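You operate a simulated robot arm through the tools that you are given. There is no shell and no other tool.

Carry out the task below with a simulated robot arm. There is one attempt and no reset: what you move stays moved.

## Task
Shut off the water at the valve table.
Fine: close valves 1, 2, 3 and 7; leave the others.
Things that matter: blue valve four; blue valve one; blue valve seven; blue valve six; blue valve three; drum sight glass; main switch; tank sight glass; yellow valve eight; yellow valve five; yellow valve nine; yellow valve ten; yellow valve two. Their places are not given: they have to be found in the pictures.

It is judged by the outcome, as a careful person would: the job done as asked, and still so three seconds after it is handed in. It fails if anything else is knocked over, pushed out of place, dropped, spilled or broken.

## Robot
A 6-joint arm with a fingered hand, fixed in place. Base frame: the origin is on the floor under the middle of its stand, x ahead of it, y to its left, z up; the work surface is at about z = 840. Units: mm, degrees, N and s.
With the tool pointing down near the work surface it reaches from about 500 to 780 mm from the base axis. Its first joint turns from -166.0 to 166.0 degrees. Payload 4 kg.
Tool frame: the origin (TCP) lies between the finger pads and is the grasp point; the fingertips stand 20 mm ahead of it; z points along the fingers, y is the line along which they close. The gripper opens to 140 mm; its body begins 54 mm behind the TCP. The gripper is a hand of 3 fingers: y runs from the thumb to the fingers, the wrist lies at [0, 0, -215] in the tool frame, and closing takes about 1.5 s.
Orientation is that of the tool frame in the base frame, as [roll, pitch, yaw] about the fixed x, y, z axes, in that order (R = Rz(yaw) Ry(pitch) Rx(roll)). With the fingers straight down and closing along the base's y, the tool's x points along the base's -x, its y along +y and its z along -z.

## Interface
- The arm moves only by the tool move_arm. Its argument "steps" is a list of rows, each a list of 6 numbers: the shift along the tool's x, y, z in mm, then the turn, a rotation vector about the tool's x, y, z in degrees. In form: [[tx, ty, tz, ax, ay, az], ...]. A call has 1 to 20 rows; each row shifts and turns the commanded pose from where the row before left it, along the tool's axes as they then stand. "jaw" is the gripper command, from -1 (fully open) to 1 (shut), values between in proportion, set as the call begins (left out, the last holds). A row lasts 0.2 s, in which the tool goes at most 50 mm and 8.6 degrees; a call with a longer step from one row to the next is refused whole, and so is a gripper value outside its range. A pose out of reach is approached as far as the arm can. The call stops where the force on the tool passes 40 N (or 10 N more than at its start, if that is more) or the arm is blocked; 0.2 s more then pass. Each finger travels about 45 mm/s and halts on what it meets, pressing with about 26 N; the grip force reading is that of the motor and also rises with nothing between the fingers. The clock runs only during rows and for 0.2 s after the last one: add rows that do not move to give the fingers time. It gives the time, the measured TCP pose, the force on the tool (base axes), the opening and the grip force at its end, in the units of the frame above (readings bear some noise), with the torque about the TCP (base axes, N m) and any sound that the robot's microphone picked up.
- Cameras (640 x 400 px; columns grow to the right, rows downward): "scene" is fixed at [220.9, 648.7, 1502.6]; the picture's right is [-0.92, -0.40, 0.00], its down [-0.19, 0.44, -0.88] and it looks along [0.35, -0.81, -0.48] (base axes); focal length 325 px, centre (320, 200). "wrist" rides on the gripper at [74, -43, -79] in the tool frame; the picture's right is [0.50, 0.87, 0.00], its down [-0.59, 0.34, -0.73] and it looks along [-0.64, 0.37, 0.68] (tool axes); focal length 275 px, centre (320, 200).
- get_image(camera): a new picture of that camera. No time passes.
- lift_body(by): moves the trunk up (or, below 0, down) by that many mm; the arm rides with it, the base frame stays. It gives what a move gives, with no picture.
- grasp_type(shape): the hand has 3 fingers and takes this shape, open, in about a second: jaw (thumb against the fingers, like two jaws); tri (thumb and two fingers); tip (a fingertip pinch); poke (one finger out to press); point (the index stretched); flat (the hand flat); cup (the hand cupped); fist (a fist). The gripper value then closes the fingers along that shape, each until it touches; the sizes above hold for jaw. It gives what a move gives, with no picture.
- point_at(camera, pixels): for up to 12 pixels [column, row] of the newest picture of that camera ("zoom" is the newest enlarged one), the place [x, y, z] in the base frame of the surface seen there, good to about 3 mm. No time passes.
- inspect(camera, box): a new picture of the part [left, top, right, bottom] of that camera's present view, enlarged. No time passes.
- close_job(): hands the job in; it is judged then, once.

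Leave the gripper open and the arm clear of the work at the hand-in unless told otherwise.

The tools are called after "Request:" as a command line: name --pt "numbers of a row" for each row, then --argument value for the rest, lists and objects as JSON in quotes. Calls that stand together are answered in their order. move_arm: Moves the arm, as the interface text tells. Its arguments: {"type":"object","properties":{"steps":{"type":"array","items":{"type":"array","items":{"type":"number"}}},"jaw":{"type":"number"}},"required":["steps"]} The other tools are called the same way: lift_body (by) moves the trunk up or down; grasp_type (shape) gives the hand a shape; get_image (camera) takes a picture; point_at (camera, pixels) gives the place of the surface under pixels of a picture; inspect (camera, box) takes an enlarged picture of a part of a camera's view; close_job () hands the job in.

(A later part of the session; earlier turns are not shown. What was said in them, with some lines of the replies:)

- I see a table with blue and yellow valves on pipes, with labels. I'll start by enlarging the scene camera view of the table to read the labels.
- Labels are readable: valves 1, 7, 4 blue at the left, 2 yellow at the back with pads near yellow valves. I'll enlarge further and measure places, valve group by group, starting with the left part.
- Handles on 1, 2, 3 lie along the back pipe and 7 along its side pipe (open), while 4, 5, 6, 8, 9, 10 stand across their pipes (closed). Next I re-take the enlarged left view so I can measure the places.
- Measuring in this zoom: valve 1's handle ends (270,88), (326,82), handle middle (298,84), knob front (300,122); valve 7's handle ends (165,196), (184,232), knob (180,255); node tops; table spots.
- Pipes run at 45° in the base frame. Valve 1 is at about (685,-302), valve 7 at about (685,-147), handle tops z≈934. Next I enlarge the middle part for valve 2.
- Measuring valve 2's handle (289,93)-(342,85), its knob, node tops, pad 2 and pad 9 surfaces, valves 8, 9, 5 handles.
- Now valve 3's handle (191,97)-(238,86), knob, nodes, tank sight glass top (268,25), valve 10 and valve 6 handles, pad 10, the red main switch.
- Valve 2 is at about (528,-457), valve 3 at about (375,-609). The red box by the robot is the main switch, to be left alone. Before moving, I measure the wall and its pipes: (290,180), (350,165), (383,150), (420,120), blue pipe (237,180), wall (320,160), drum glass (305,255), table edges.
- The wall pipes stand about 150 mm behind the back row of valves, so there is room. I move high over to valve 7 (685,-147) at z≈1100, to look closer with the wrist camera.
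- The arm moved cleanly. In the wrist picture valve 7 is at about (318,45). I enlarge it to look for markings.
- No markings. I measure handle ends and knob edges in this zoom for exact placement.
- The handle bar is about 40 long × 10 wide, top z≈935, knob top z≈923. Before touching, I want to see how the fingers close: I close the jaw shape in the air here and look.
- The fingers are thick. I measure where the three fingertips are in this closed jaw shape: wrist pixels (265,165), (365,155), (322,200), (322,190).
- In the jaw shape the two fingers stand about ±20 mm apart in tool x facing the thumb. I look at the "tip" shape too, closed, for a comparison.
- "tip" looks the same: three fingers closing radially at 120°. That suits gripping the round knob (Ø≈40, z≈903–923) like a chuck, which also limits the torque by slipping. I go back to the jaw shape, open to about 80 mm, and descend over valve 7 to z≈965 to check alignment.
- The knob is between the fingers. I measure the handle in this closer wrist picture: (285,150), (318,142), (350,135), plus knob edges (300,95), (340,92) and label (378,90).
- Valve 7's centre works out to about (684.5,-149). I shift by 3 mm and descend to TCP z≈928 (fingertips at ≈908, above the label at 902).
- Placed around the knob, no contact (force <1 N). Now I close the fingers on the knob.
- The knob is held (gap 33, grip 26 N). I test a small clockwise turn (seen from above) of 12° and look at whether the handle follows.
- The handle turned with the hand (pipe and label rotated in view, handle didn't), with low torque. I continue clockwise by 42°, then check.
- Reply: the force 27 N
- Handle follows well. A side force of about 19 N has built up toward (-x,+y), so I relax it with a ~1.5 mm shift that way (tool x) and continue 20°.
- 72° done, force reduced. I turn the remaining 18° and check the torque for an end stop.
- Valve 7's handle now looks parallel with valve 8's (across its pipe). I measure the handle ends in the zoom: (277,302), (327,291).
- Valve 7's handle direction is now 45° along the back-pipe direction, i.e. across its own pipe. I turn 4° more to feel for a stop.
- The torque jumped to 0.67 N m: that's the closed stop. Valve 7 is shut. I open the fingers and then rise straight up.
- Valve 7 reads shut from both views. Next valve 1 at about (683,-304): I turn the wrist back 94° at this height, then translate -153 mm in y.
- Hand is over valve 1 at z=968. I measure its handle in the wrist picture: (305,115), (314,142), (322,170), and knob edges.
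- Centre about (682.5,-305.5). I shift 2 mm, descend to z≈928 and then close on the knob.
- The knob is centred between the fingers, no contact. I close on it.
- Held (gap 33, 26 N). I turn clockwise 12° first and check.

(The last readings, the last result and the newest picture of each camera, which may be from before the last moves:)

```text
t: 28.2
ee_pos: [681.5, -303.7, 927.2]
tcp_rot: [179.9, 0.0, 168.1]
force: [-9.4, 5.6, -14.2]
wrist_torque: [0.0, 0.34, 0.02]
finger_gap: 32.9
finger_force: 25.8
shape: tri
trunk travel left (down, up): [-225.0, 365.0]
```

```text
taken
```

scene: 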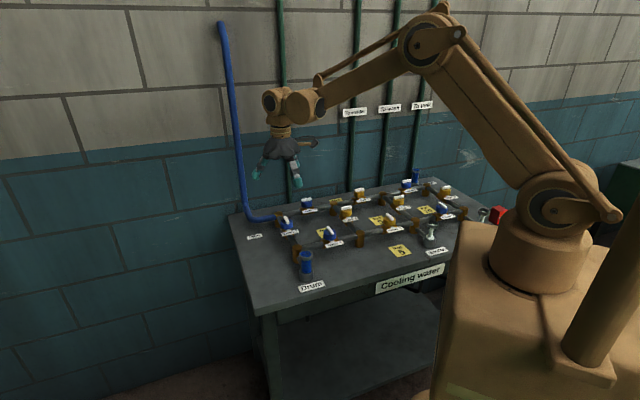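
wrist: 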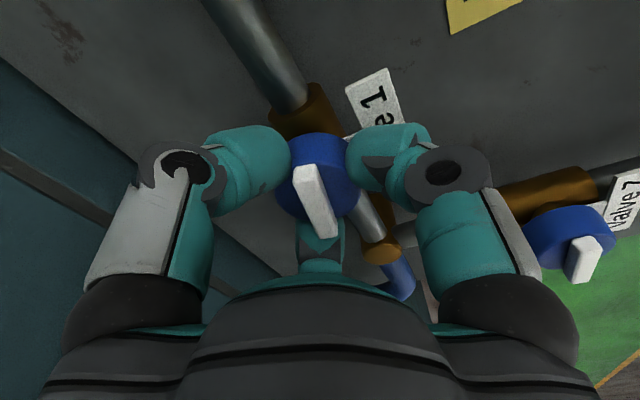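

The knob follows the hand with nearly no torque. I turn 36° more with a small relaxing shift.

Request:
move_arm --pt "0.8 0.2 0.5 0 0 6" --pt "0 0 0 0 0 6" --pt "0.5 0 0 0 0 6" --pt "0 0 0 0 0 6" --pt "0 0 0 0 0 6" --pt "0 0 0 0 0 6" --pt "0 0 0 0 0 0"

Request:
get_image --camera "wrist"

```text
t: 29.8
ee_pos: [681.6, -302.1, 927.6]
tcp_rot: [-179.9, 0.0, 132.0]
force: [1.7, 17.3, -7.9]
wrist_torque: [0.29, 0.22, 0.07]
finger_gap: 32.7
finger_force: 25.5
shape: tri
trunk travel left (down, up): [-225.0, 365.0]
```

```text
taken
```

wrist: 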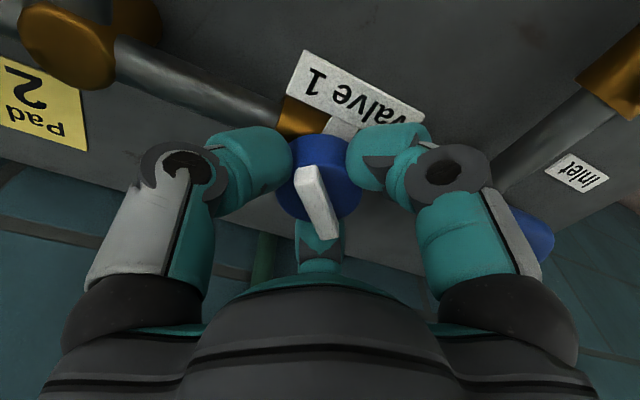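

48° so far, side force +17 N in y. I relax 1 mm toward +y and turn 24° more.

Request:
move_arm --pt "0.8 0.7 0 0 0 0" --pt "0 0 0 0 0 6" --pt "0 0 0 0 0 6" --pt "0 0 0 0 0 6" --pt "0 0 0 0 0 6" --pt "0 0 0 0 0 0"

Request:
get_image --camera "wrist"

```text
t: 31.2
ee_pos: [682.9, -301.3, 926.4]
tcp_rot: [-179.9, 0.0, 107.9]
force: [12.2, 19.0, -1.5]
wrist_torque: [0.4, 0.0, 0.12]
finger_gap: 32.7
finger_force: 25.6
shape: tri
trunk travel left (down, up): [-225.0, 365.0]
```

```text
taken
```

wrist: 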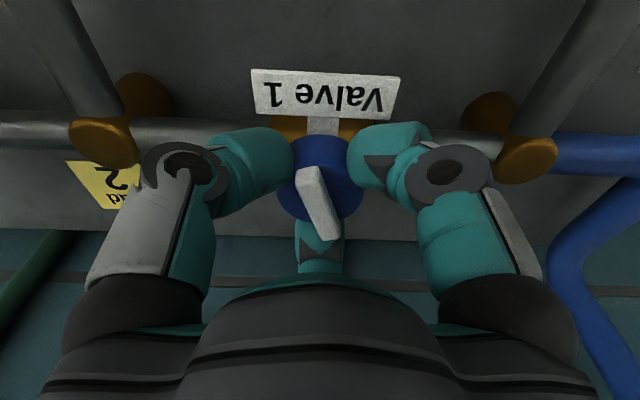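

72° so far. I relax the side force by ~1.4 mm toward (+x,+y) and turn the last 18°, then look.

Request:
move_arm --pt "0.9 1.1 0 0 0 0" --pt "0 0 0 0 0 6" --pt "0 0 0 0 0 6" --pt "0 0 0 0 0 6" --pt "0 0 0 0 0 0"

Request:
inspect --camera "scene" --box '[260, 160, 360, 240]'

```text
t: 32.4
ee_pos: [683.2, -300.4, 927.7]
tcp_rot: [-180.0, 0.2, 90.0]
force: [18.3, 15.1, 1.0]
wrist_torque: [0.4, -0.13, 0.11]
finger_gap: 32.6
finger_force: 26.2
shape: tri
trunk travel left (down, up): [-225.0, 365.0]
```

```text
5.00 times, centred on (310, 200) of scene
```

zoom: 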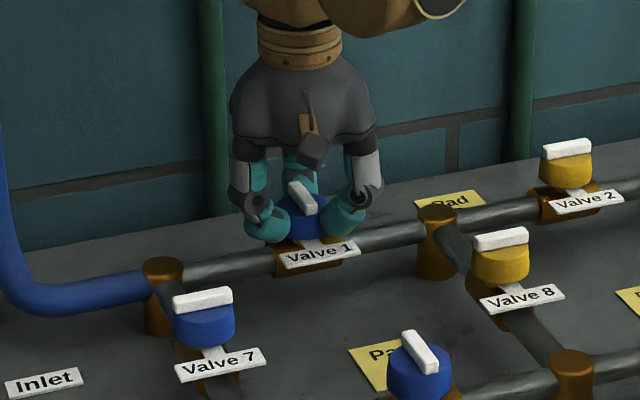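

Handle 1 now stands across the pipe like valve 4's. I turn 5° more to feel for the stop.

Request:
move_arm --pt "0.3 1.0 0 0 0 2.5" --pt "0 0 0 0 0 2.5" --pt "0 0 0 0 0 0"

Request:
inspect --camera "scene" --box '[260, 160, 360, 240]'

```text
t: 33.2
ee_pos: [683.5, -300.3, 926.4]
tcp_rot: [-179.9, 0.1, 85.0]
force: [12.7, 14.1, 0.7]
wrist_torque: [0.33, -0.2, 0.51]
finger_gap: 32.3
finger_force: 26.6
shape: tri
trunk travel left (down, up): [-225.0, 365.0]
```

```text
5.00 times, centred on (310, 200) of scene
```

zoom: 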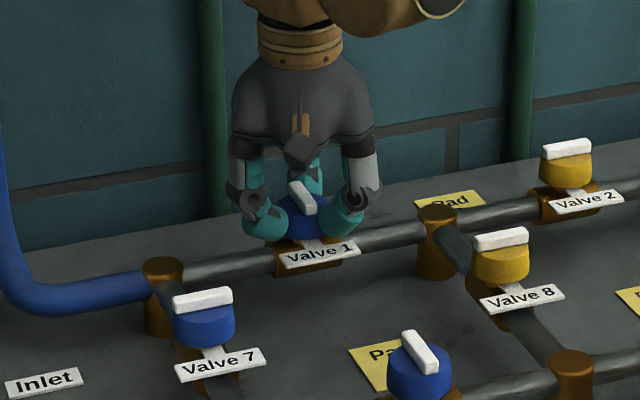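

Torque rose to 0.51 N m: closed stop reached. I open and rise.

Request:
move_arm --pt "0 0 0 0 0 0" --pt "0 0 0 0 0 0" --pt "0 0 0 0 0 0" --pt "0 0 0 0 0 0" --pt "0 0 0 0 0 0" --pt "0 0 0 0 0 0" --jaw -0.2

Request:
move_arm --pt "0 0 -15 0 0 0" --pt "0 0 -25 0 0 0" --pt "0 0 -30 0 0 0" --pt "0 0 -30 0 0 0" --pt "0 0 0 0 0 0"

Request:
inspect --camera "scene" --box '[260, 160, 360, 240]'

```text
t: 34.6
ee_pos: [682.4, -301.9, 928.8]
tcp_rot: [179.9, 0.0, 85.1]
force: [-0.7, -0.1, 0.3]
wrist_torque: [-0.03, 0.0, 0.01]
finger_gap: 83.5
finger_force: 0.1
shape: tri
trunk travel left (down, up): [-225.0, 365.0]
```

```text
t: 35.8
ee_pos: [683.0, -301.8, 1028.4]
tcp_rot: [-179.9, 0.0, 85.0]
force: [0.3, 0.4, 0.6]
wrist_torque: [-0.02, 0.01, -0.04]
finger_gap: 83.3
finger_force: 0.1
shape: tri
trunk travel left (down, up): [-225.0, 365.0]
```

```text
5.00 times, centred on (310, 200) of scene
```

zoom: 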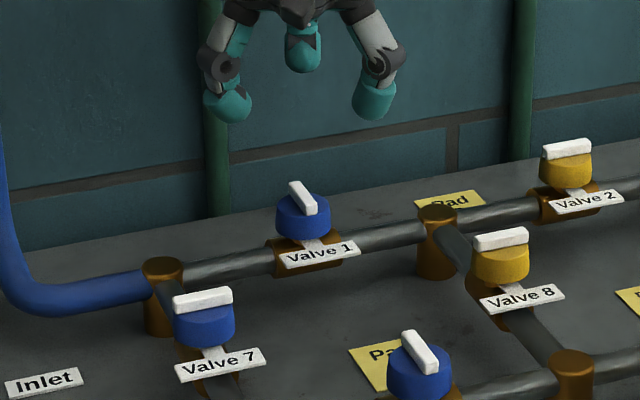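

Valve 1 is across its pipe now. Next yellow valve 2 at about (528,-457). I turn the wrist back and move over it at z≈1028, then look closely at it and its pad.

Request:
move_arm --pt "0 0 0 0 0 -7.92" --pt "0 0 0 0 0 -7.92" --pt "0 0 0 0 0 -7.92" --pt "0 0 0 0 0 -7.92" --pt "0 0 0 0 0 -7.92" --pt "0 0 0 0 0 -7.92" --pt "0 0 0 0 0 -7.92" --pt "0 0 0 0 0 -7.92" --pt "0 0 0 0 0 -7.92" --pt "0 0 0 0 0 -7.92" --pt "0 0 0 0 0 -7.92" --pt "0 0 0 0 0 -7.88"

Request:
move_arm --pt "31.1 -31.1 0 0 0 0" --pt "31.1 -31.1 0 0 0 0" --pt "31.1 -31.1 0 0 0 0" --pt "31.1 -31.1 0 0 0 0" --pt "31.1 -31.1 0 0 0 0" --pt "0 0 0 0 0 0" --pt "0 0 0 0 0 0"

Request:
get_image --camera "wrist"

Request:
inspect --camera "scene" --box '[310, 150, 410, 230]'

```text
t: 38.4
ee_pos: [682.7, -302.0, 1027.9]
tcp_rot: [-180.0, 0.0, -179.9]
force: [0.3, -0.3, -0.6]
wrist_torque: [-0.02, -0.02, 0.03]
finger_gap: 83.4
finger_force: 0.1
shape: tri
trunk travel left (down, up): [-225.0, 365.0]
```

```text
t: 40.0
ee_pos: [527.3, -458.4, 1027.4]
tcp_rot: [180.0, 0.0, -180.0]
force: [0.0, -0.4, 0.1]
wrist_torque: [0.01, -0.03, 0.02]
finger_gap: 83.5
finger_force: 0.2
shape: tri
trunk travel left (down, up): [-225.0, 365.0]
```

```text
taken
```

wrist: 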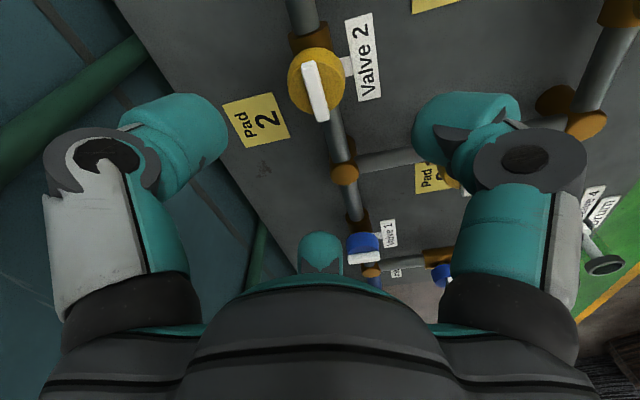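

```text
5.00 times, centred on (360, 190) of scene
```

zoom: 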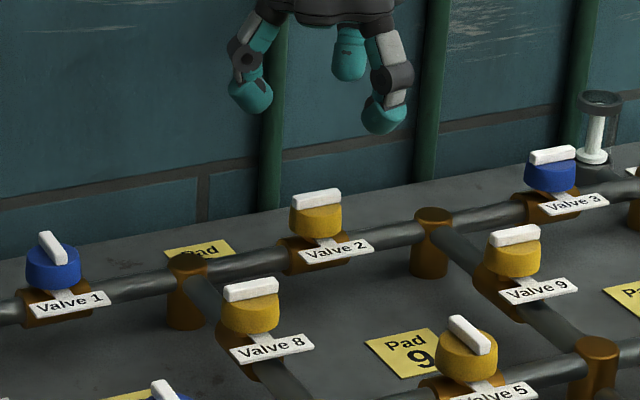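

The tank sight glass has drained (float at the bottom) after closing valve 1. I enlarge valve 2 and pad 2 in the wrist picture to see how a yellow valve differs.

Request:
inspect --camera "wrist" --box '[220, 20, 400, 160]'

Request:
inspect --camera "scene" --box '[320, 170, 370, 215]'

```text
2.86 times, centred on (310, 90) of wrist
```

zoom: 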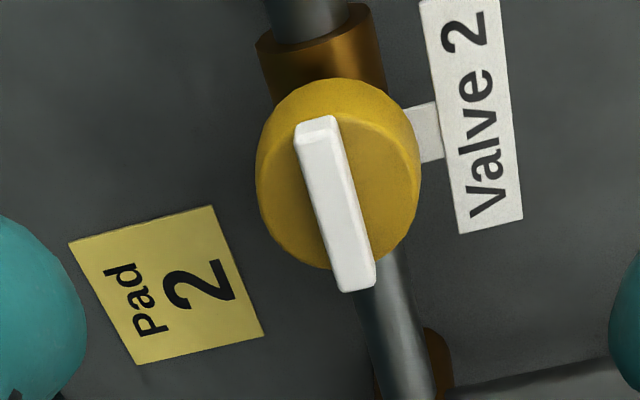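

```text
8.89 times, centred on (345, 192) of scene
```

zoom: 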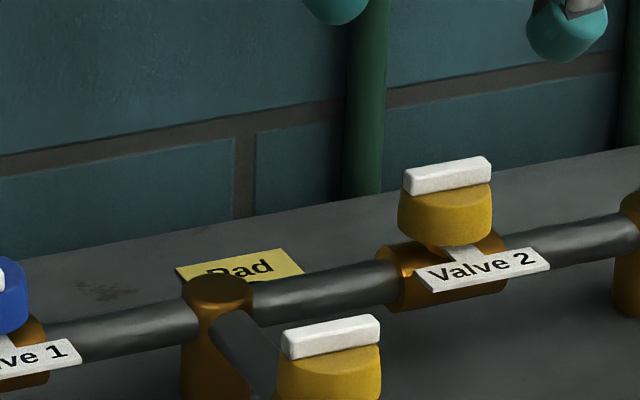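

Valve 2 looks like the same mechanism in yellow, with a flat "Pad 2" on the table beside it. I descend to z≈968 and measure the handle.

Request:
move_arm --pt "0 0 25 0 0 0" --pt "0 0 20 0 0 0" --pt "0 0 15 0 0 0" --pt "0 0 0 0 0 0"

Request:
get_image --camera "wrist"

```text
t: 41.0
ee_pos: [527.1, -456.4, 967.5]
tcp_rot: [180.0, 0.0, 180.0]
force: [1.3, 0.6, -0.2]
wrist_torque: [0.0, 0.01, -0.03]
finger_gap: 83.4
finger_force: 0.1
shape: tri
trunk travel left (down, up): [-225.0, 365.0]
```

```text
taken
```

wrist: 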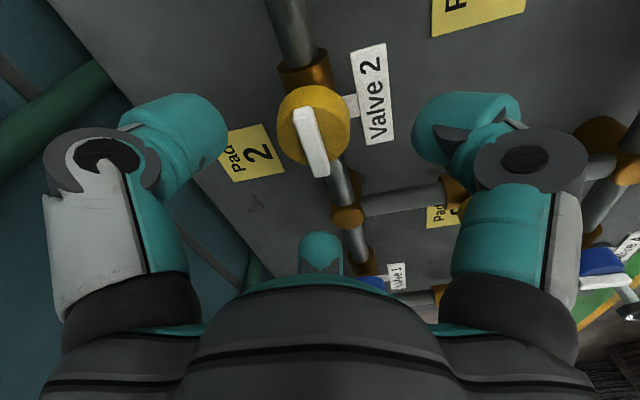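

Measuring the handle: (302,115), (311,142), (320,170) and knob edges.

Request:
point_at --camera "wrist" --pixels '[[301, 114], [310, 141], [320, 170], [288, 120], [337, 110], [338, 140], [293, 145], [285, 130]]'

```text
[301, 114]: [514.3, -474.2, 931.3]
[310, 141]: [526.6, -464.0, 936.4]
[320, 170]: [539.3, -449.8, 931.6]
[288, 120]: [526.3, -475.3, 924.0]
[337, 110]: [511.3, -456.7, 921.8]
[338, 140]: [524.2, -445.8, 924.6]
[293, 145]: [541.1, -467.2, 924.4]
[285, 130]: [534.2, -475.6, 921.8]
```

Scene measurements proved more accurate so far; centre about (528.3,-457.8). I shift 1 mm and descend to z≈928.

Request:
move_arm --pt "-1 -0.8 15 0 0 0" --pt "0 0 14 0 0 0" --pt "0 0 11 0 0 0" --pt "0 0 0 0 0 0" --pt "0 0 0 0 0 0"

Request:
get_image --camera "wrist"

```text
t: 42.2
ee_pos: [528.7, -458.2, 927.0]
tcp_rot: [-180.0, 0.1, -180.0]
force: [0.5, -0.2, -0.6]
wrist_torque: [0.0, 0.01, 0.0]
finger_gap: 83.9
finger_force: 0.1
shape: tri
trunk travel left (down, up): [-225.0, 365.0]
```

```text
taken
```

wrist: 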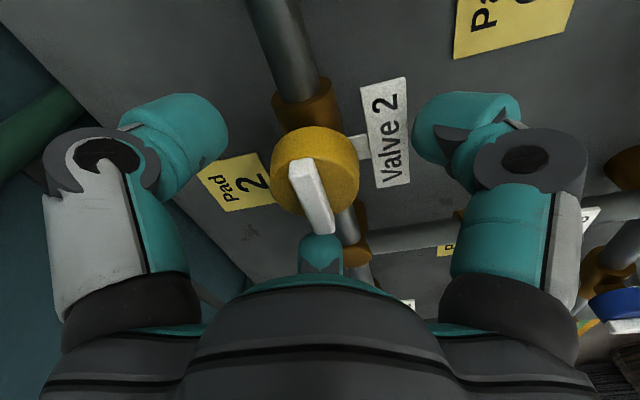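

Centred and free. I close the fingers on knob 2.

Request:
move_arm --pt "0 0 0 0 0 0" --pt "0 0 0 0 0 0" --pt "0 0 0 0 0 0" --pt "0 0 0 0 0 0" --pt "0 0 0 0 0 0" --pt "0 0 0 0 0 0" --pt "0 0 0 0 0 0" --jaw 1

Request:
get_image --camera "wrist"

```text
t: 43.8
ee_pos: [528.1, -457.9, 927.4]
tcp_rot: [-180.0, 0.1, -180.0]
force: [-4.8, 3.1, -11.3]
wrist_torque: [-0.03, 0.19, 0.02]
finger_gap: 34.4
finger_force: 25.7
shape: tri
trunk travel left (down, up): [-225.0, 365.0]
```

```text
taken
```

wrist: 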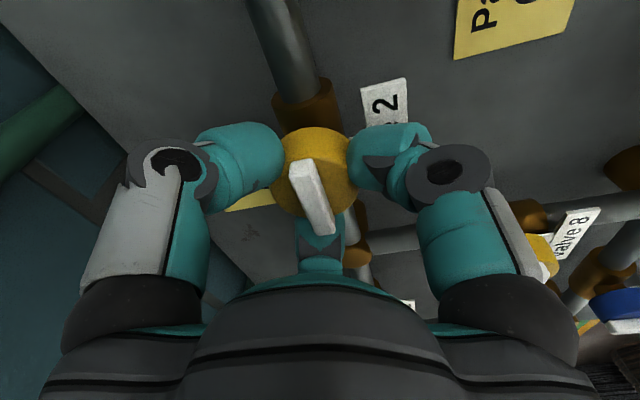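

Held (gap 34). I make a careful clockwise test turn of 8° and look at torque and handle.

Request:
move_arm --pt "0 0 0.3 0 0 4" --pt "0 0 0 0 0 4" --pt "0 0 0 0 0 0"

Request:
get_image --camera "wrist"

Request:
inspect --camera "scene" --box '[310, 150, 410, 230]'

```text
t: 44.6
ee_pos: [529.4, -457.4, 927.3]
tcp_rot: [180.0, 0.0, 172.0]
force: [-4.9, 4.8, -10.5]
wrist_torque: [-0.07, 0.21, 0.01]
finger_gap: 34.4
finger_force: 25.6
shape: tri
trunk travel left (down, up): [-225.0, 365.0]
```

```text
taken
```

wrist: 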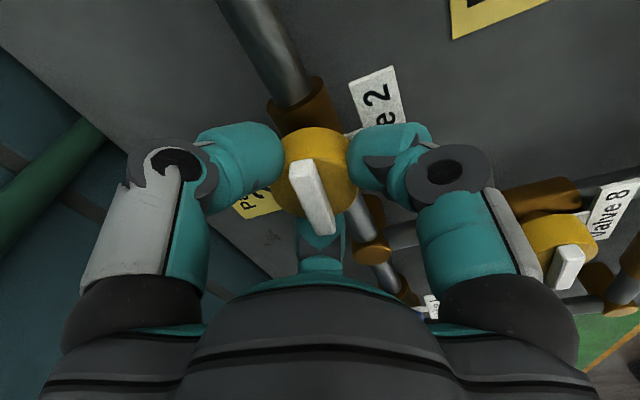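

```text
5.00 times, centred on (360, 190) of scene
```

zoom: 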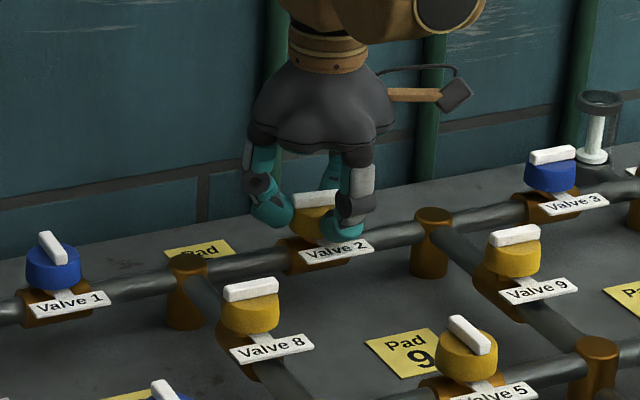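

Knob 2 follows with no torque. I go on clockwise 36°.

Request:
move_arm --pt "0.4 0.2 0 0 0 6" --pt "0 0 0 0 0 6" --pt "0.4 0 0 0 0 6" --pt "0 0 0 0 0 6" --pt "0 0 0 0 0 6" --pt "0 0 0 0 0 6" --pt "0 0 0 0 0 0"

Request:
get_image --camera "wrist"

```text
t: 46.2
ee_pos: [528.5, -457.1, 926.3]
tcp_rot: [-180.0, 0.0, 136.1]
force: [17.3, 1.3, 4.2]
wrist_torque: [0.01, -0.02, 0.04]
finger_gap: 34.8
finger_force: 26.3
shape: tri
trunk travel left (down, up): [-225.0, 365.0]
```

```text
taken
```

wrist: 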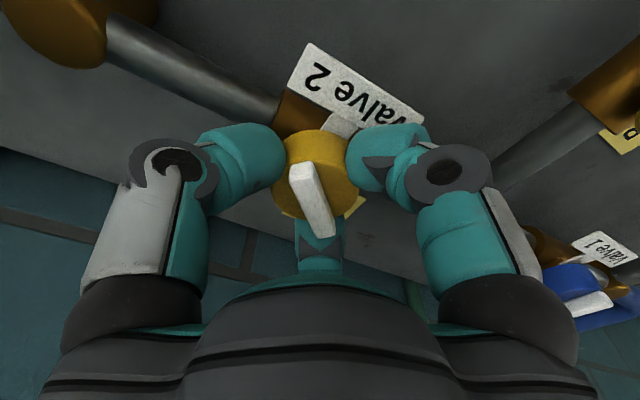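

44° so far; side force +17 N in x. I relax 1 mm that way and turn 30° more.

Request:
move_arm --pt "-0.7 0.7 0 0 0 0" --pt "0 0 0 0 0 6" --pt "0 0 0 0 0 6" --pt "0 0 0 0 0 6" --pt "0 0 0 0 0 6" --pt "0 0 0 0 0 6" --pt "0 0 0 0 0 0"

Request:
get_image --camera "wrist"

Request:
inspect --camera "scene" --box '[310, 150, 410, 230]'

```text
t: 47.8
ee_pos: [530.0, -458.1, 927.8]
tcp_rot: [-179.9, 0.0, 105.9]
force: [25.5, 1.8, 8.3]
wrist_torque: [0.09, -0.18, 0.05]
finger_gap: 34.4
finger_force: 26.4
shape: tri
trunk travel left (down, up): [-225.0, 365.0]
```

```text
taken
```

wrist: 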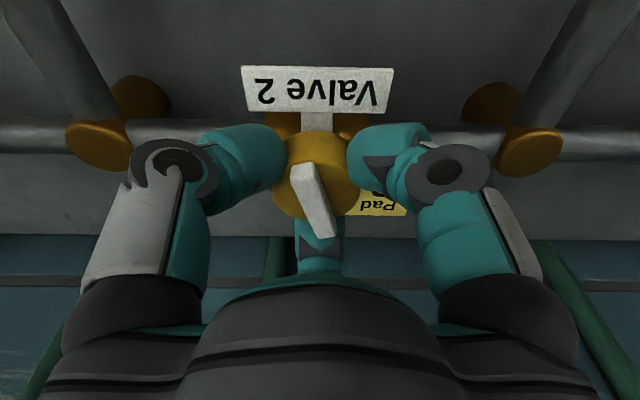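

```text
5.00 times, centred on (360, 190) of scene
```

zoom: 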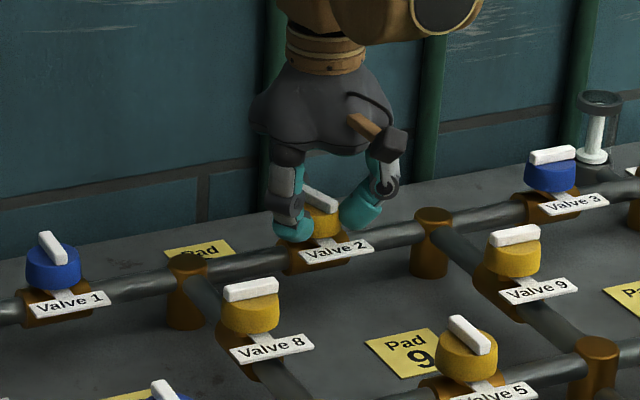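

74° so far; side force +25 N in x. I relax 2 mm toward +x, then turn the last 16°.

Request:
move_arm --pt "-0.3 1.0 -0.4 0 0 0" --pt "-0.3 1.0 0 0 0 0" --pt "0 0 0 0 0 5" --pt "0 0 0 0 0 5" --pt "0 0 0 0 0 6" --pt "0 0 0 0 0 0"

Request:
get_image --camera "wrist"

Request:
inspect --camera "scene" --box '[310, 150, 410, 230]'

```text
t: 49.2
ee_pos: [531.6, -456.9, 927.4]
tcp_rot: [-179.9, 0.0, 89.9]
force: [10.4, 6.3, -2.6]
wrist_torque: [0.24, -0.01, 0.01]
finger_gap: 34.2
finger_force: 26.1
shape: tri
trunk travel left (down, up): [-225.0, 365.0]
```

```text
taken
```

wrist: 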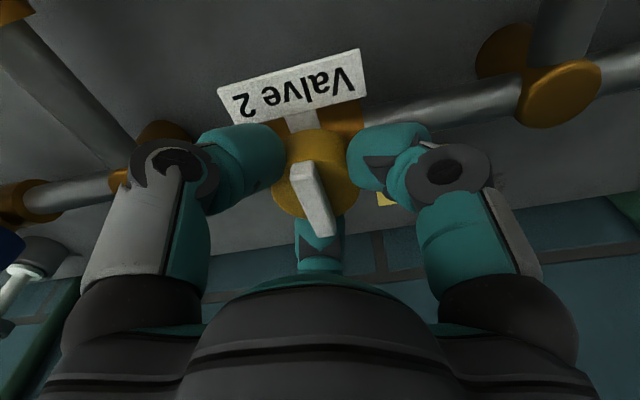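

```text
5.00 times, centred on (360, 190) of scene
```

zoom: 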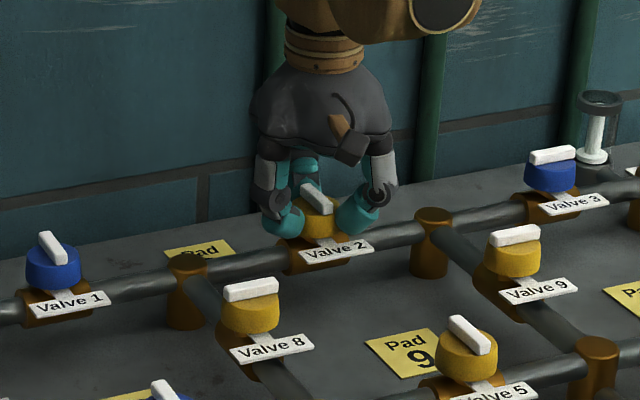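

No stop torque yet. I measure the handle ends in the zoom: (303,187), (333,210).

Request:
point_at --camera "zoom" --pixels '[[305, 187], [317, 196], [332, 208], [454, 320], [470, 335], [486, 350], [43, 236], [60, 260]]'

Request:
move_arm --pt "0 0.5 0 0 0 3" --pt "0 0 0 0 0 3" --pt "0 0 0 0 0 0"

Request:
inspect --camera "scene" --box '[310, 150, 410, 230]'

```text
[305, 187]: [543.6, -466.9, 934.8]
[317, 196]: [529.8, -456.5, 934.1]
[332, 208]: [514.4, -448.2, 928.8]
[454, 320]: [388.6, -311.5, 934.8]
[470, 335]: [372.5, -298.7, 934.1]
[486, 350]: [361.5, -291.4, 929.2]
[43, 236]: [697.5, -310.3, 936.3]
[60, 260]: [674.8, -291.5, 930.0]
```

```text
t: 50.0
ee_pos: [530.9, -459.1, 927.2]
tcp_rot: [-179.9, -0.1, 83.9]
force: [2.4, 7.0, -6.5]
wrist_torque: [0.24, 0.06, 0.92]
finger_gap: 34.3
finger_force: 25.7
shape: tri
trunk travel left (down, up): [-225.0, 365.0]
```

```text
5.00 times, centred on (360, 190) of scene
```

zoom: 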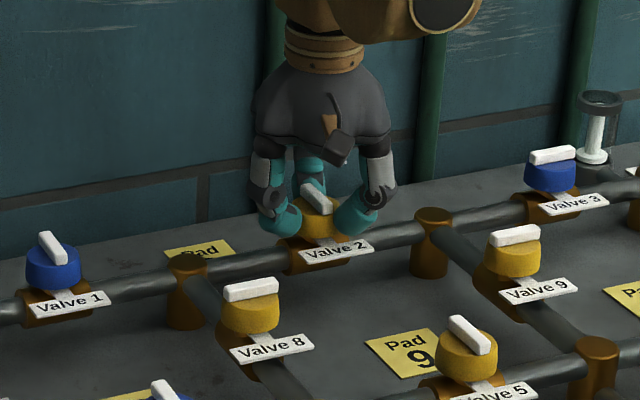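

Torque 0.92 N m: stop reached. I open the fingers and check that valve 2 stays.

Request:
move_arm --pt "0 0 0 0 0 -1" --pt "0 0 0 0 0 0" --pt "0 0 0 0 0 0" --pt "0 0 0 0 0 0" --pt "0 0 0 0 0 0" --pt "0 0 0 0 0 0" --jaw -0.2

Request:
inspect --camera "scene" --box '[310, 150, 410, 230]'

Request:
get_image --camera "wrist"

```text
t: 51.4
ee_pos: [530.7, -458.1, 926.9]
tcp_rot: [-179.9, 0.0, 85.0]
force: [0.8, 0.0, 0.2]
wrist_torque: [0.02, 0.0, -0.03]
finger_gap: 83.5
finger_force: 0.1
shape: tri
trunk travel left (down, up): [-225.0, 365.0]
```

```text
5.00 times, centred on (360, 190) of scene
```

zoom: 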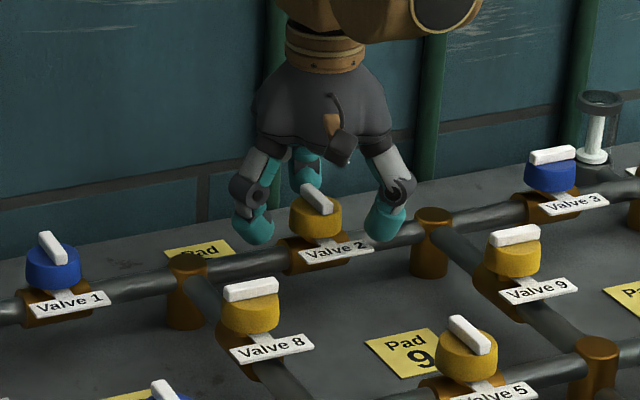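

```text
taken
```

wrist: 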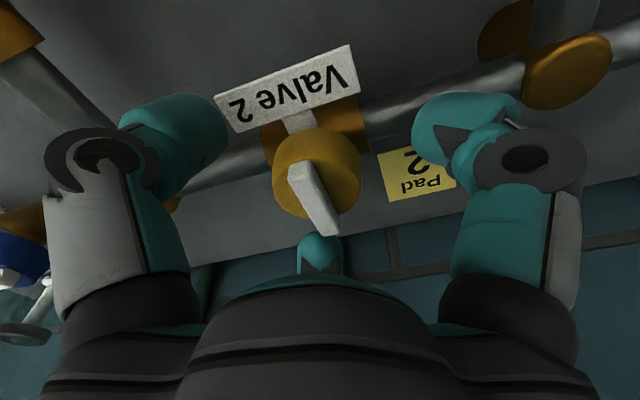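

Valve 2 stays put. I rise, turn the wrist back, and move over to valve 3 at about (376,-611).

Request:
move_arm --pt "0 0 -15 0 0 0" --pt "0 0 -25 0 0 0" --pt "0 0 -30 0 0 0" --pt "0 0 -30 0 0 0" --pt "0 0 0 0 0 -7.92" --pt "0 0 0 0 0 -7.92" --pt "0 0 0 0 0 -7.92" --pt "0 0 0 0 0 -7.92" --pt "0 0 0 0 0 -7.92" --pt "0 0 0 0 0 -7.92" --pt "0 0 0 0 0 -7.92" --pt "0 0 0 0 0 -7.92" --pt "0 0 0 0 0 -7.92" --pt "0 0 0 0 0 -7.92" --pt "0 0 0 0 0 -7.92" --pt "0 0 0 0 0 -7.88" --pt "0 0 0 0 0 0"

Request:
inspect --camera "scene" --box '[310, 150, 410, 230]'

Request:
move_arm --pt "30.9 -30.7 0 0 0 0" --pt "30.9 -30.7 0 0 0 0" --pt "30.9 -30.7 0 0 0 0" --pt "30.9 -30.7 0 0 0 0" --pt "30.9 -30.7 0 0 0 0" --pt "0 0 0 0 0 0" --pt "0 0 0 0 0 0"

Request:
get_image --camera "wrist"

Request:
inspect --camera "scene" --box '[350, 140, 450, 220]'

```text
t: 55.0
ee_pos: [530.7, -458.8, 1027.7]
tcp_rot: [-179.9, 0.0, -179.9]
force: [0.7, -0.4, 0.7]
wrist_torque: [0.01, 0.01, -0.01]
finger_gap: 83.3
finger_force: 0.0
shape: tri
trunk travel left (down, up): [-225.0, 365.0]
```

```text
5.00 times, centred on (360, 190) of scene
```

zoom: 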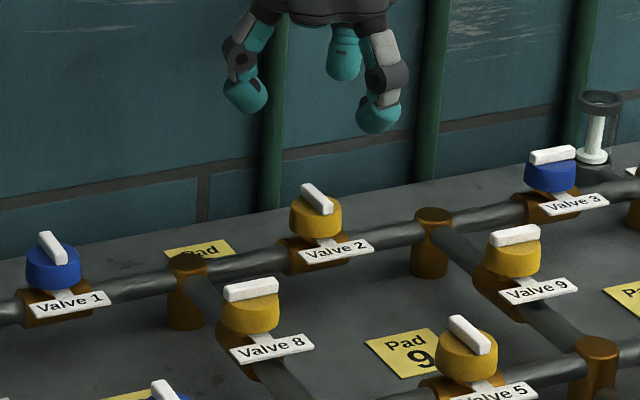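

```text
t: 56.6
ee_pos: [376.8, -611.8, 1026.7]
tcp_rot: [180.0, 0.1, 179.9]
force: [-0.2, 0.5, -1.0]
wrist_torque: [-0.02, -0.02, 0.0]
finger_gap: 83.5
finger_force: 0.1
shape: tri
trunk travel left (down, up): [-225.0, 365.0]
```

```text
taken
```

wrist: 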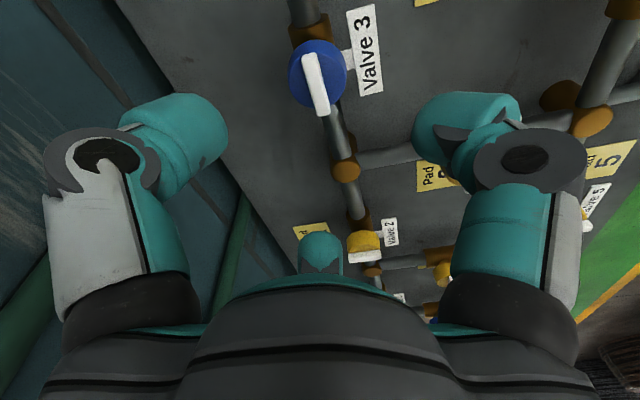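

```text
5.00 times, centred on (400, 180) of scene
```

zoom: 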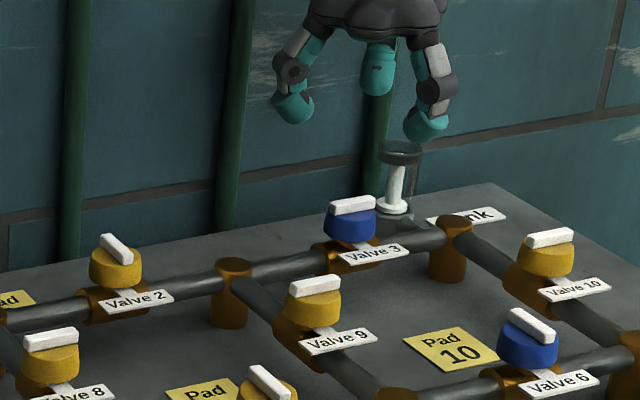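

Valve 2 stays across. I measure in this zoom: valve 2's handle (104,238), (130,259), and valve 3's handle (332,209), (352,205), (373,200).

Request:
point_at --camera "zoom" --pixels '[[104, 239], [117, 248], [130, 259], [332, 209], [352, 205], [373, 200], [350, 228], [400, 152], [395, 200]]'

```text
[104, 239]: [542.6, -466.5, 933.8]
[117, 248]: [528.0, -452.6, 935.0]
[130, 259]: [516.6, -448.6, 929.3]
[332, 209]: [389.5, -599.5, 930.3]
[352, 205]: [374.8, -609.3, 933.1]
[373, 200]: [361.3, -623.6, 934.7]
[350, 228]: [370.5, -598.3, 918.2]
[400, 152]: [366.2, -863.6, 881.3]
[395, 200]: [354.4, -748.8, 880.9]
```

Valve 2's handle matches the reference closed valves. Valve 3's centre is about (375.7,-611.3) – I'm right above it. I descend to z≈968 and look.

Request:
move_arm --pt "0 0 25 0 0 0" --pt "0 0 20 0 0 0" --pt "0 0 15 0 0 0" --pt "0 0 0 0 0 0" --pt "0 0 0 0 0 0"

Request:
get_image --camera "wrist"

```text
t: 57.8
ee_pos: [377.0, -611.0, 967.3]
tcp_rot: [180.0, 0.0, -179.9]
force: [0.4, 0.3, 0.4]
wrist_torque: [0.04, 0.03, -0.03]
finger_gap: 83.9
finger_force: 0.1
shape: tri
trunk travel left (down, up): [-225.0, 365.0]
```

```text
taken
```

wrist: 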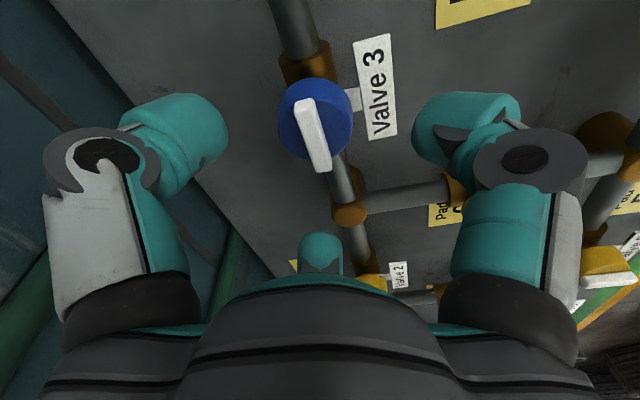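

I measure valve 3's handle here: (306,105), (314,133), (323,165).

Request:
point_at --camera "wrist" --pixels '[[303, 106], [312, 134], [321, 165], [290, 112], [338, 100], [340, 130], [293, 138], [285, 122]]'

```text
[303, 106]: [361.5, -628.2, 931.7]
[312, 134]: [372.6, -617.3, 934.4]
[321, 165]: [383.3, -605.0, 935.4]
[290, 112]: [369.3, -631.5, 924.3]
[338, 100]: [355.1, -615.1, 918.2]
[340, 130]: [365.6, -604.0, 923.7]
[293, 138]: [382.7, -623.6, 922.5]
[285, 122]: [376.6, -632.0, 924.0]
```

Correcting for the wrist camera's bias, the centre is about (375.3,-612.3). I shift 1.5 mm and descend to z≈928.

Request:
move_arm --pt "1.2 -0.9 15 0 0 0" --pt "0 0 14 0 0 0" --pt "0 0 11 0 0 0" --pt "0 0 0 0 0 0" --pt "0 0 0 0 0 0"

Request:
get_image --camera "wrist"

Request:
inspect --camera "scene" --box '[360, 140, 450, 220]'

```text
t: 59.0
ee_pos: [375.1, -613.7, 927.2]
tcp_rot: [180.0, 0.0, 180.0]
force: [-0.1, 0.1, 0.1]
wrist_torque: [0.01, 0.0, 0.01]
finger_gap: 83.4
finger_force: 0.0
shape: tri
trunk travel left (down, up): [-225.0, 365.0]
```

```text
taken
```

wrist: 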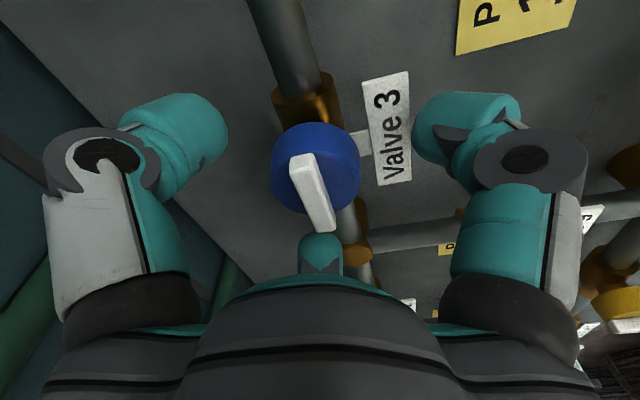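

```text
5.00 times, centred on (405, 180) of scene
```

zoom: 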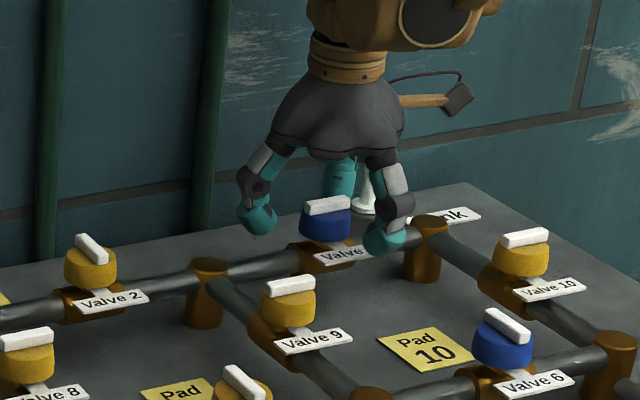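

Centred and free. I close on knob 3.

Request:
move_arm --pt "0 0 0 0 0 0" --pt "0 0 0 0 0 0" --pt "0 0 0 0 0 0" --pt "0 0 0 0 0 0" --pt "0 0 0 0 0 0" --pt "0 0 0 0 0 0" --pt "0 0 0 0 0 0" --jaw 1

Request:
get_image --camera "wrist"

```text
t: 60.6
ee_pos: [375.5, -612.9, 927.3]
tcp_rot: [-180.0, 0.0, -179.9]
force: [-2.7, 3.5, -10.6]
wrist_torque: [-0.09, 0.14, -0.01]
finger_gap: 35.4
finger_force: 26.2
shape: tri
trunk travel left (down, up): [-225.0, 365.0]
```

```text
taken
```

wrist: 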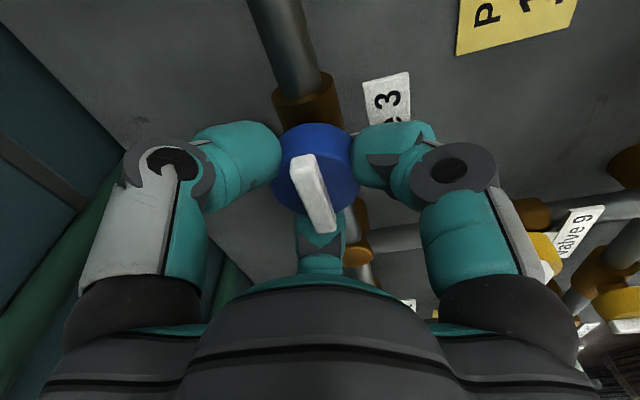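

Held (gap 35). I turn clockwise 36° in one go with small steps.

Request:
move_arm --pt "0 0 0.3 0 0 4" --pt "0 0 0 0 0 4" --pt "0.3 0 0 0 0 4" --pt "0 0 0 0 0 6" --pt "0 0 0 0 0 6" --pt "0 0 0 0 0 6" --pt "0 0 0 0 0 6" --pt "0 0 0 0 0 0"

Request:
get_image --camera "wrist"

```text
t: 62.4
ee_pos: [376.5, -612.5, 926.1]
tcp_rot: [-179.9, 0.0, 143.9]
force: [8.1, -6.5, 1.2]
wrist_torque: [-0.16, 0.07, 0.02]
finger_gap: 35.4
finger_force: 25.5
shape: tri
trunk travel left (down, up): [-225.0, 365.0]
```

```text
taken
```

wrist: 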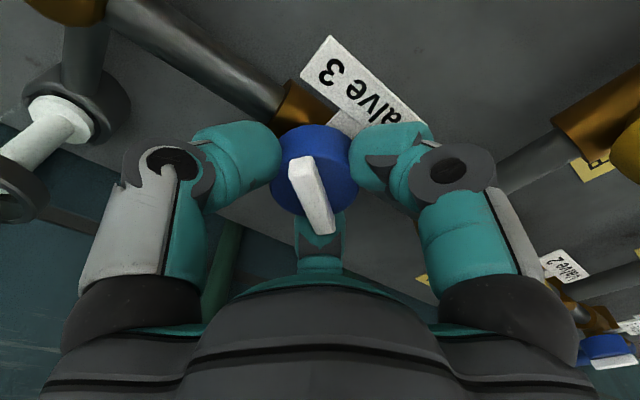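

Follows with no torque. I relax slightly and turn 36° more.

Request:
move_arm --pt "-0.9 0 0 0 0 6" --pt "0 0 0 0 0 6" --pt "0 0 0 0 0 6" --pt "0 0 0 0 0 6" --pt "0 0 0 0 0 6" --pt "0 0 0 0 0 6" --pt "0 0 0 0 0 0"

Request:
get_image --camera "wrist"

Request:
inspect --camera "scene" --box '[360, 140, 450, 220]'

```text
t: 64.0
ee_pos: [377.5, -613.4, 925.9]
tcp_rot: [180.0, 0.0, 107.9]
force: [12.4, -13.3, 4.9]
wrist_torque: [-0.15, 0.04, 0.04]
finger_gap: 35.4
finger_force: 25.8
shape: tri
trunk travel left (down, up): [-225.0, 365.0]
```

```text
taken
```

wrist: 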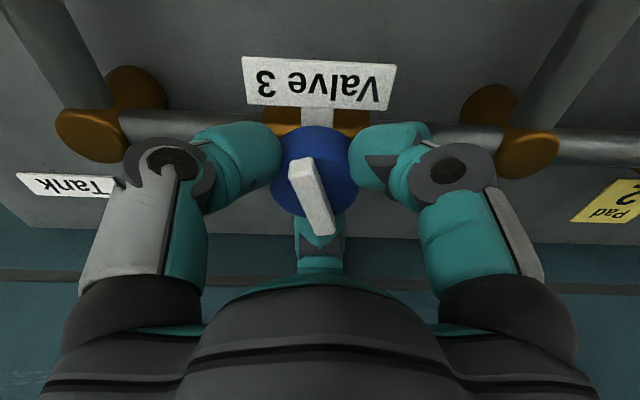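

```text
5.00 times, centred on (405, 180) of scene
```

zoom: 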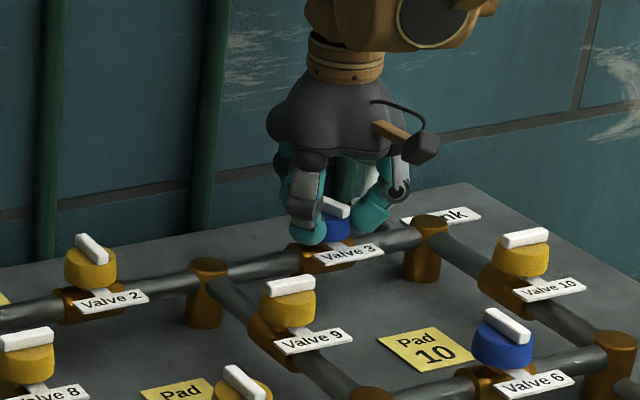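

72° so far. I relax ~1.4 mm toward (+x,-y) and turn the last 18°.

Request:
move_arm --pt "-1.2 0.6 -0.3 0 0 0" --pt "0 0 0 0 0 6" --pt "0 0 0 0 0 6" --pt "0 0 0 0 0 6" --pt "0 0 0 0 0 0"

Request:
inspect --camera "scene" --box '[360, 140, 450, 220]'

```text
t: 65.2
ee_pos: [376.9, -614.2, 926.2]
tcp_rot: [-180.0, -0.2, 89.9]
force: [7.6, -9.5, -1.8]
wrist_torque: [-0.03, 0.06, 0.05]
finger_gap: 35.6
finger_force: 26.1
shape: tri
trunk travel left (down, up): [-225.0, 365.0]
```

```text
5.00 times, centred on (405, 180) of scene
```

zoom: 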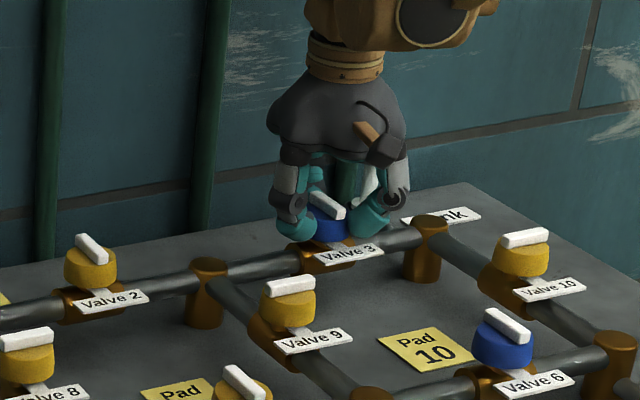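

No stop torque yet. I turn 6° more to reach the stop.

Request:
move_arm --pt "0 0 0 0 0 3" --pt "0 0 0 0 0 3" --pt "0 0 0 0 0 0"

Request:
inspect --camera "scene" --box '[360, 140, 450, 220]'

```text
t: 66.0
ee_pos: [377.5, -614.0, 927.1]
tcp_rot: [-179.8, -0.1, 84.1]
force: [5.9, -5.6, -5.7]
wrist_torque: [-0.02, 0.06, 0.81]
finger_gap: 35.2
finger_force: 25.2
shape: tri
trunk travel left (down, up): [-225.0, 365.0]
```

```text
5.00 times, centred on (405, 180) of scene
```

zoom: 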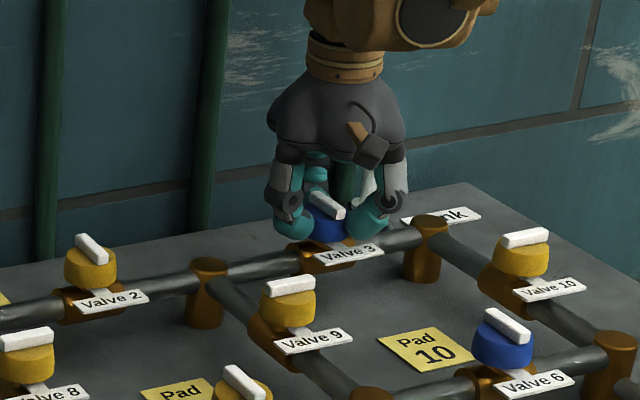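

Torque 0.81 N m: the stop of valve 3. I open and rise clear.

Request:
move_arm --pt "0 0 0 0 0 -1" --pt "0 0 0 0 0 0" --pt "0 0 0 0 0 0" --pt "0 0 0 0 0 0" --pt "0 0 0 0 0 0" --pt "0 0 0 0 0 0" --jaw -0.2

Request:
move_arm --pt "0 0 -15 0 0 0" --pt "0 0 -25 0 0 0" --pt "0 0 -30 0 0 0" --pt "0 0 -40 0 0 0" --pt "0 0 -40 0 0 0" --pt "0 0 -40 0 0 0" --pt "0 0 0 0 0 0"

Request:
get_image --camera "wrist"

Request:
get_image --camera "scene"

Request:
inspect --camera "scene" --box '[360, 140, 450, 220]'

```text
t: 67.4
ee_pos: [376.4, -612.9, 927.7]
tcp_rot: [180.0, 0.1, 84.9]
force: [0.2, -0.5, -0.1]
wrist_torque: [-0.02, -0.03, 0.0]
finger_gap: 83.5
finger_force: 0.1
shape: tri
trunk travel left (down, up): [-225.0, 365.0]
```

```text
t: 69.0
ee_pos: [375.1, -614.2, 1117.3]
tcp_rot: [180.0, 0.0, 85.1]
force: [-0.1, 0.7, 0.7]
wrist_torque: [-0.01, 0.0, -0.01]
finger_gap: 83.5
finger_force: 0.0
shape: tri
trunk travel left (down, up): [-225.0, 365.0]
```

```text
taken
```

wrist: 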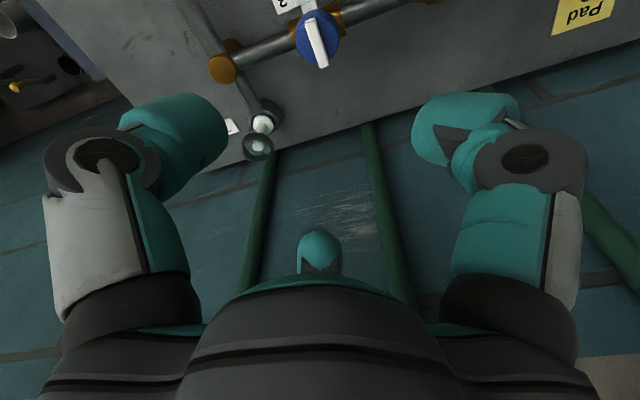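

```text
taken
```

scene: 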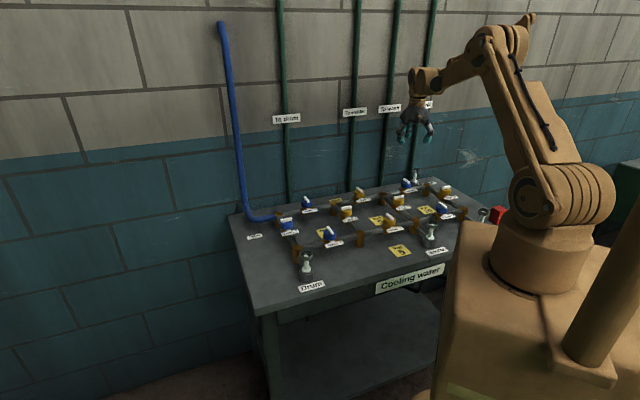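

```text
5.00 times, centred on (405, 180) of scene
```

zoom: 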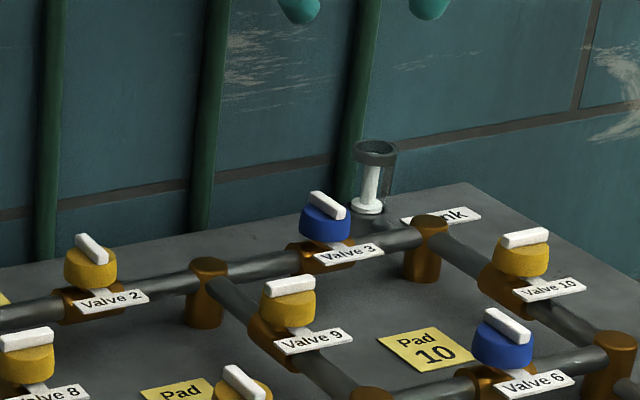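

All four are across and both sight glasses (drum and tank) show empty. I move the arm back to a clear pose with the gripper fully open, turning the wrist back, and then check every valve once more.

Request:
move_arm --pt "0 0 -30 0 0 -7.92" --pt "0 0 -30 0 0 -7.92" --pt "0 0 -30 0 0 -7.92" --pt "0 0 0 0 0 -7.92" --pt "0 0 0 0 0 -7.92" --pt "0 0 0 0 0 -7.92" --pt "0 0 0 0 0 -7.92" --pt "0 0 0 0 0 -7.92" --pt "0 0 0 0 0 -7.92" --pt "0 0 0 0 0 -7.92" --pt "0 0 0 0 0 -7.92" --pt "0 0 0 0 0 -7.88" --pt "13 37 0 0 0 0" --pt "13 37 0 0 0 0" --pt "13 37 0 0 0 0" --pt "13 37 0 0 0 0" --pt "13 37 0 0 0 0" --pt "13 37 0 0 0 0" --pt "13 37 0 0 0 0" --pt "13 37 0 0 0 0" --jaw -1

Request:
get_image --camera "scene"

Request:
inspect --camera "scene" --box '[220, 170, 350, 300]'

Request:
inspect --camera "scene" --box '[330, 165, 470, 265]'

```text
t: 73.2
ee_pos: [271.8, -316.1, 1206.4]
tcp_rot: [-179.9, 0.0, -180.0]
force: [0.2, 0.2, 1.3]
wrist_torque: [0.01, 0.02, 0.03]
finger_gap: 139.6
finger_force: 0.1
shape: tri
trunk travel left (down, up): [-225.0, 365.0]
```

```text
taken
```

scene: 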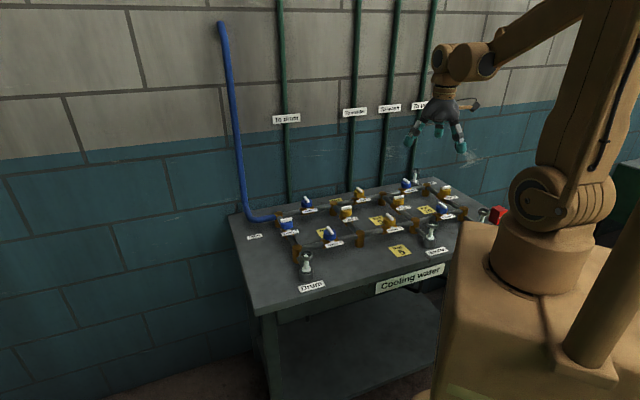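

```text
3.08 times, centred on (285, 235) of scene
```

zoom: 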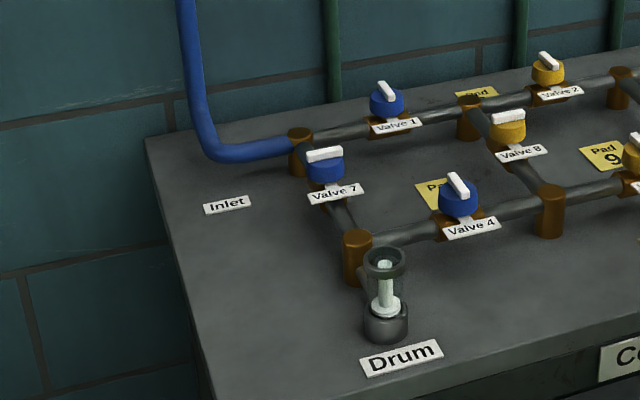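

```text
4.00 times, centred on (400, 215) of scene
```

zoom: 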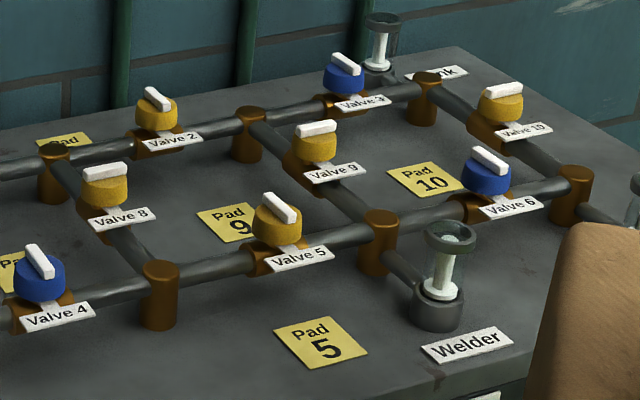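

Valves 1, 2, 3 and 7 all stand across their pipes. Valves 4, 5, 6, 8, 9 and 10 are as they were, and the sight glasses are empty. Nothing else was touched, the gripper is fully open and the arm is clear, so I hand the job in.

Request:
close_job

```text
The job is handed in.
```

Valves 1, 2, 3 and 7 are closed. I turned each one a quarter-turn clockwise until it hit its stop. The tank and drum sight glasses both show empty now.

Valves 4, 5, 6, 8, 9 and 10 are as they were, and I did not touch the main switch. Valve 2 was still closed more than 20 seconds after I let go of it. The job is handed in, with the gripper open and the arm clear of the table.
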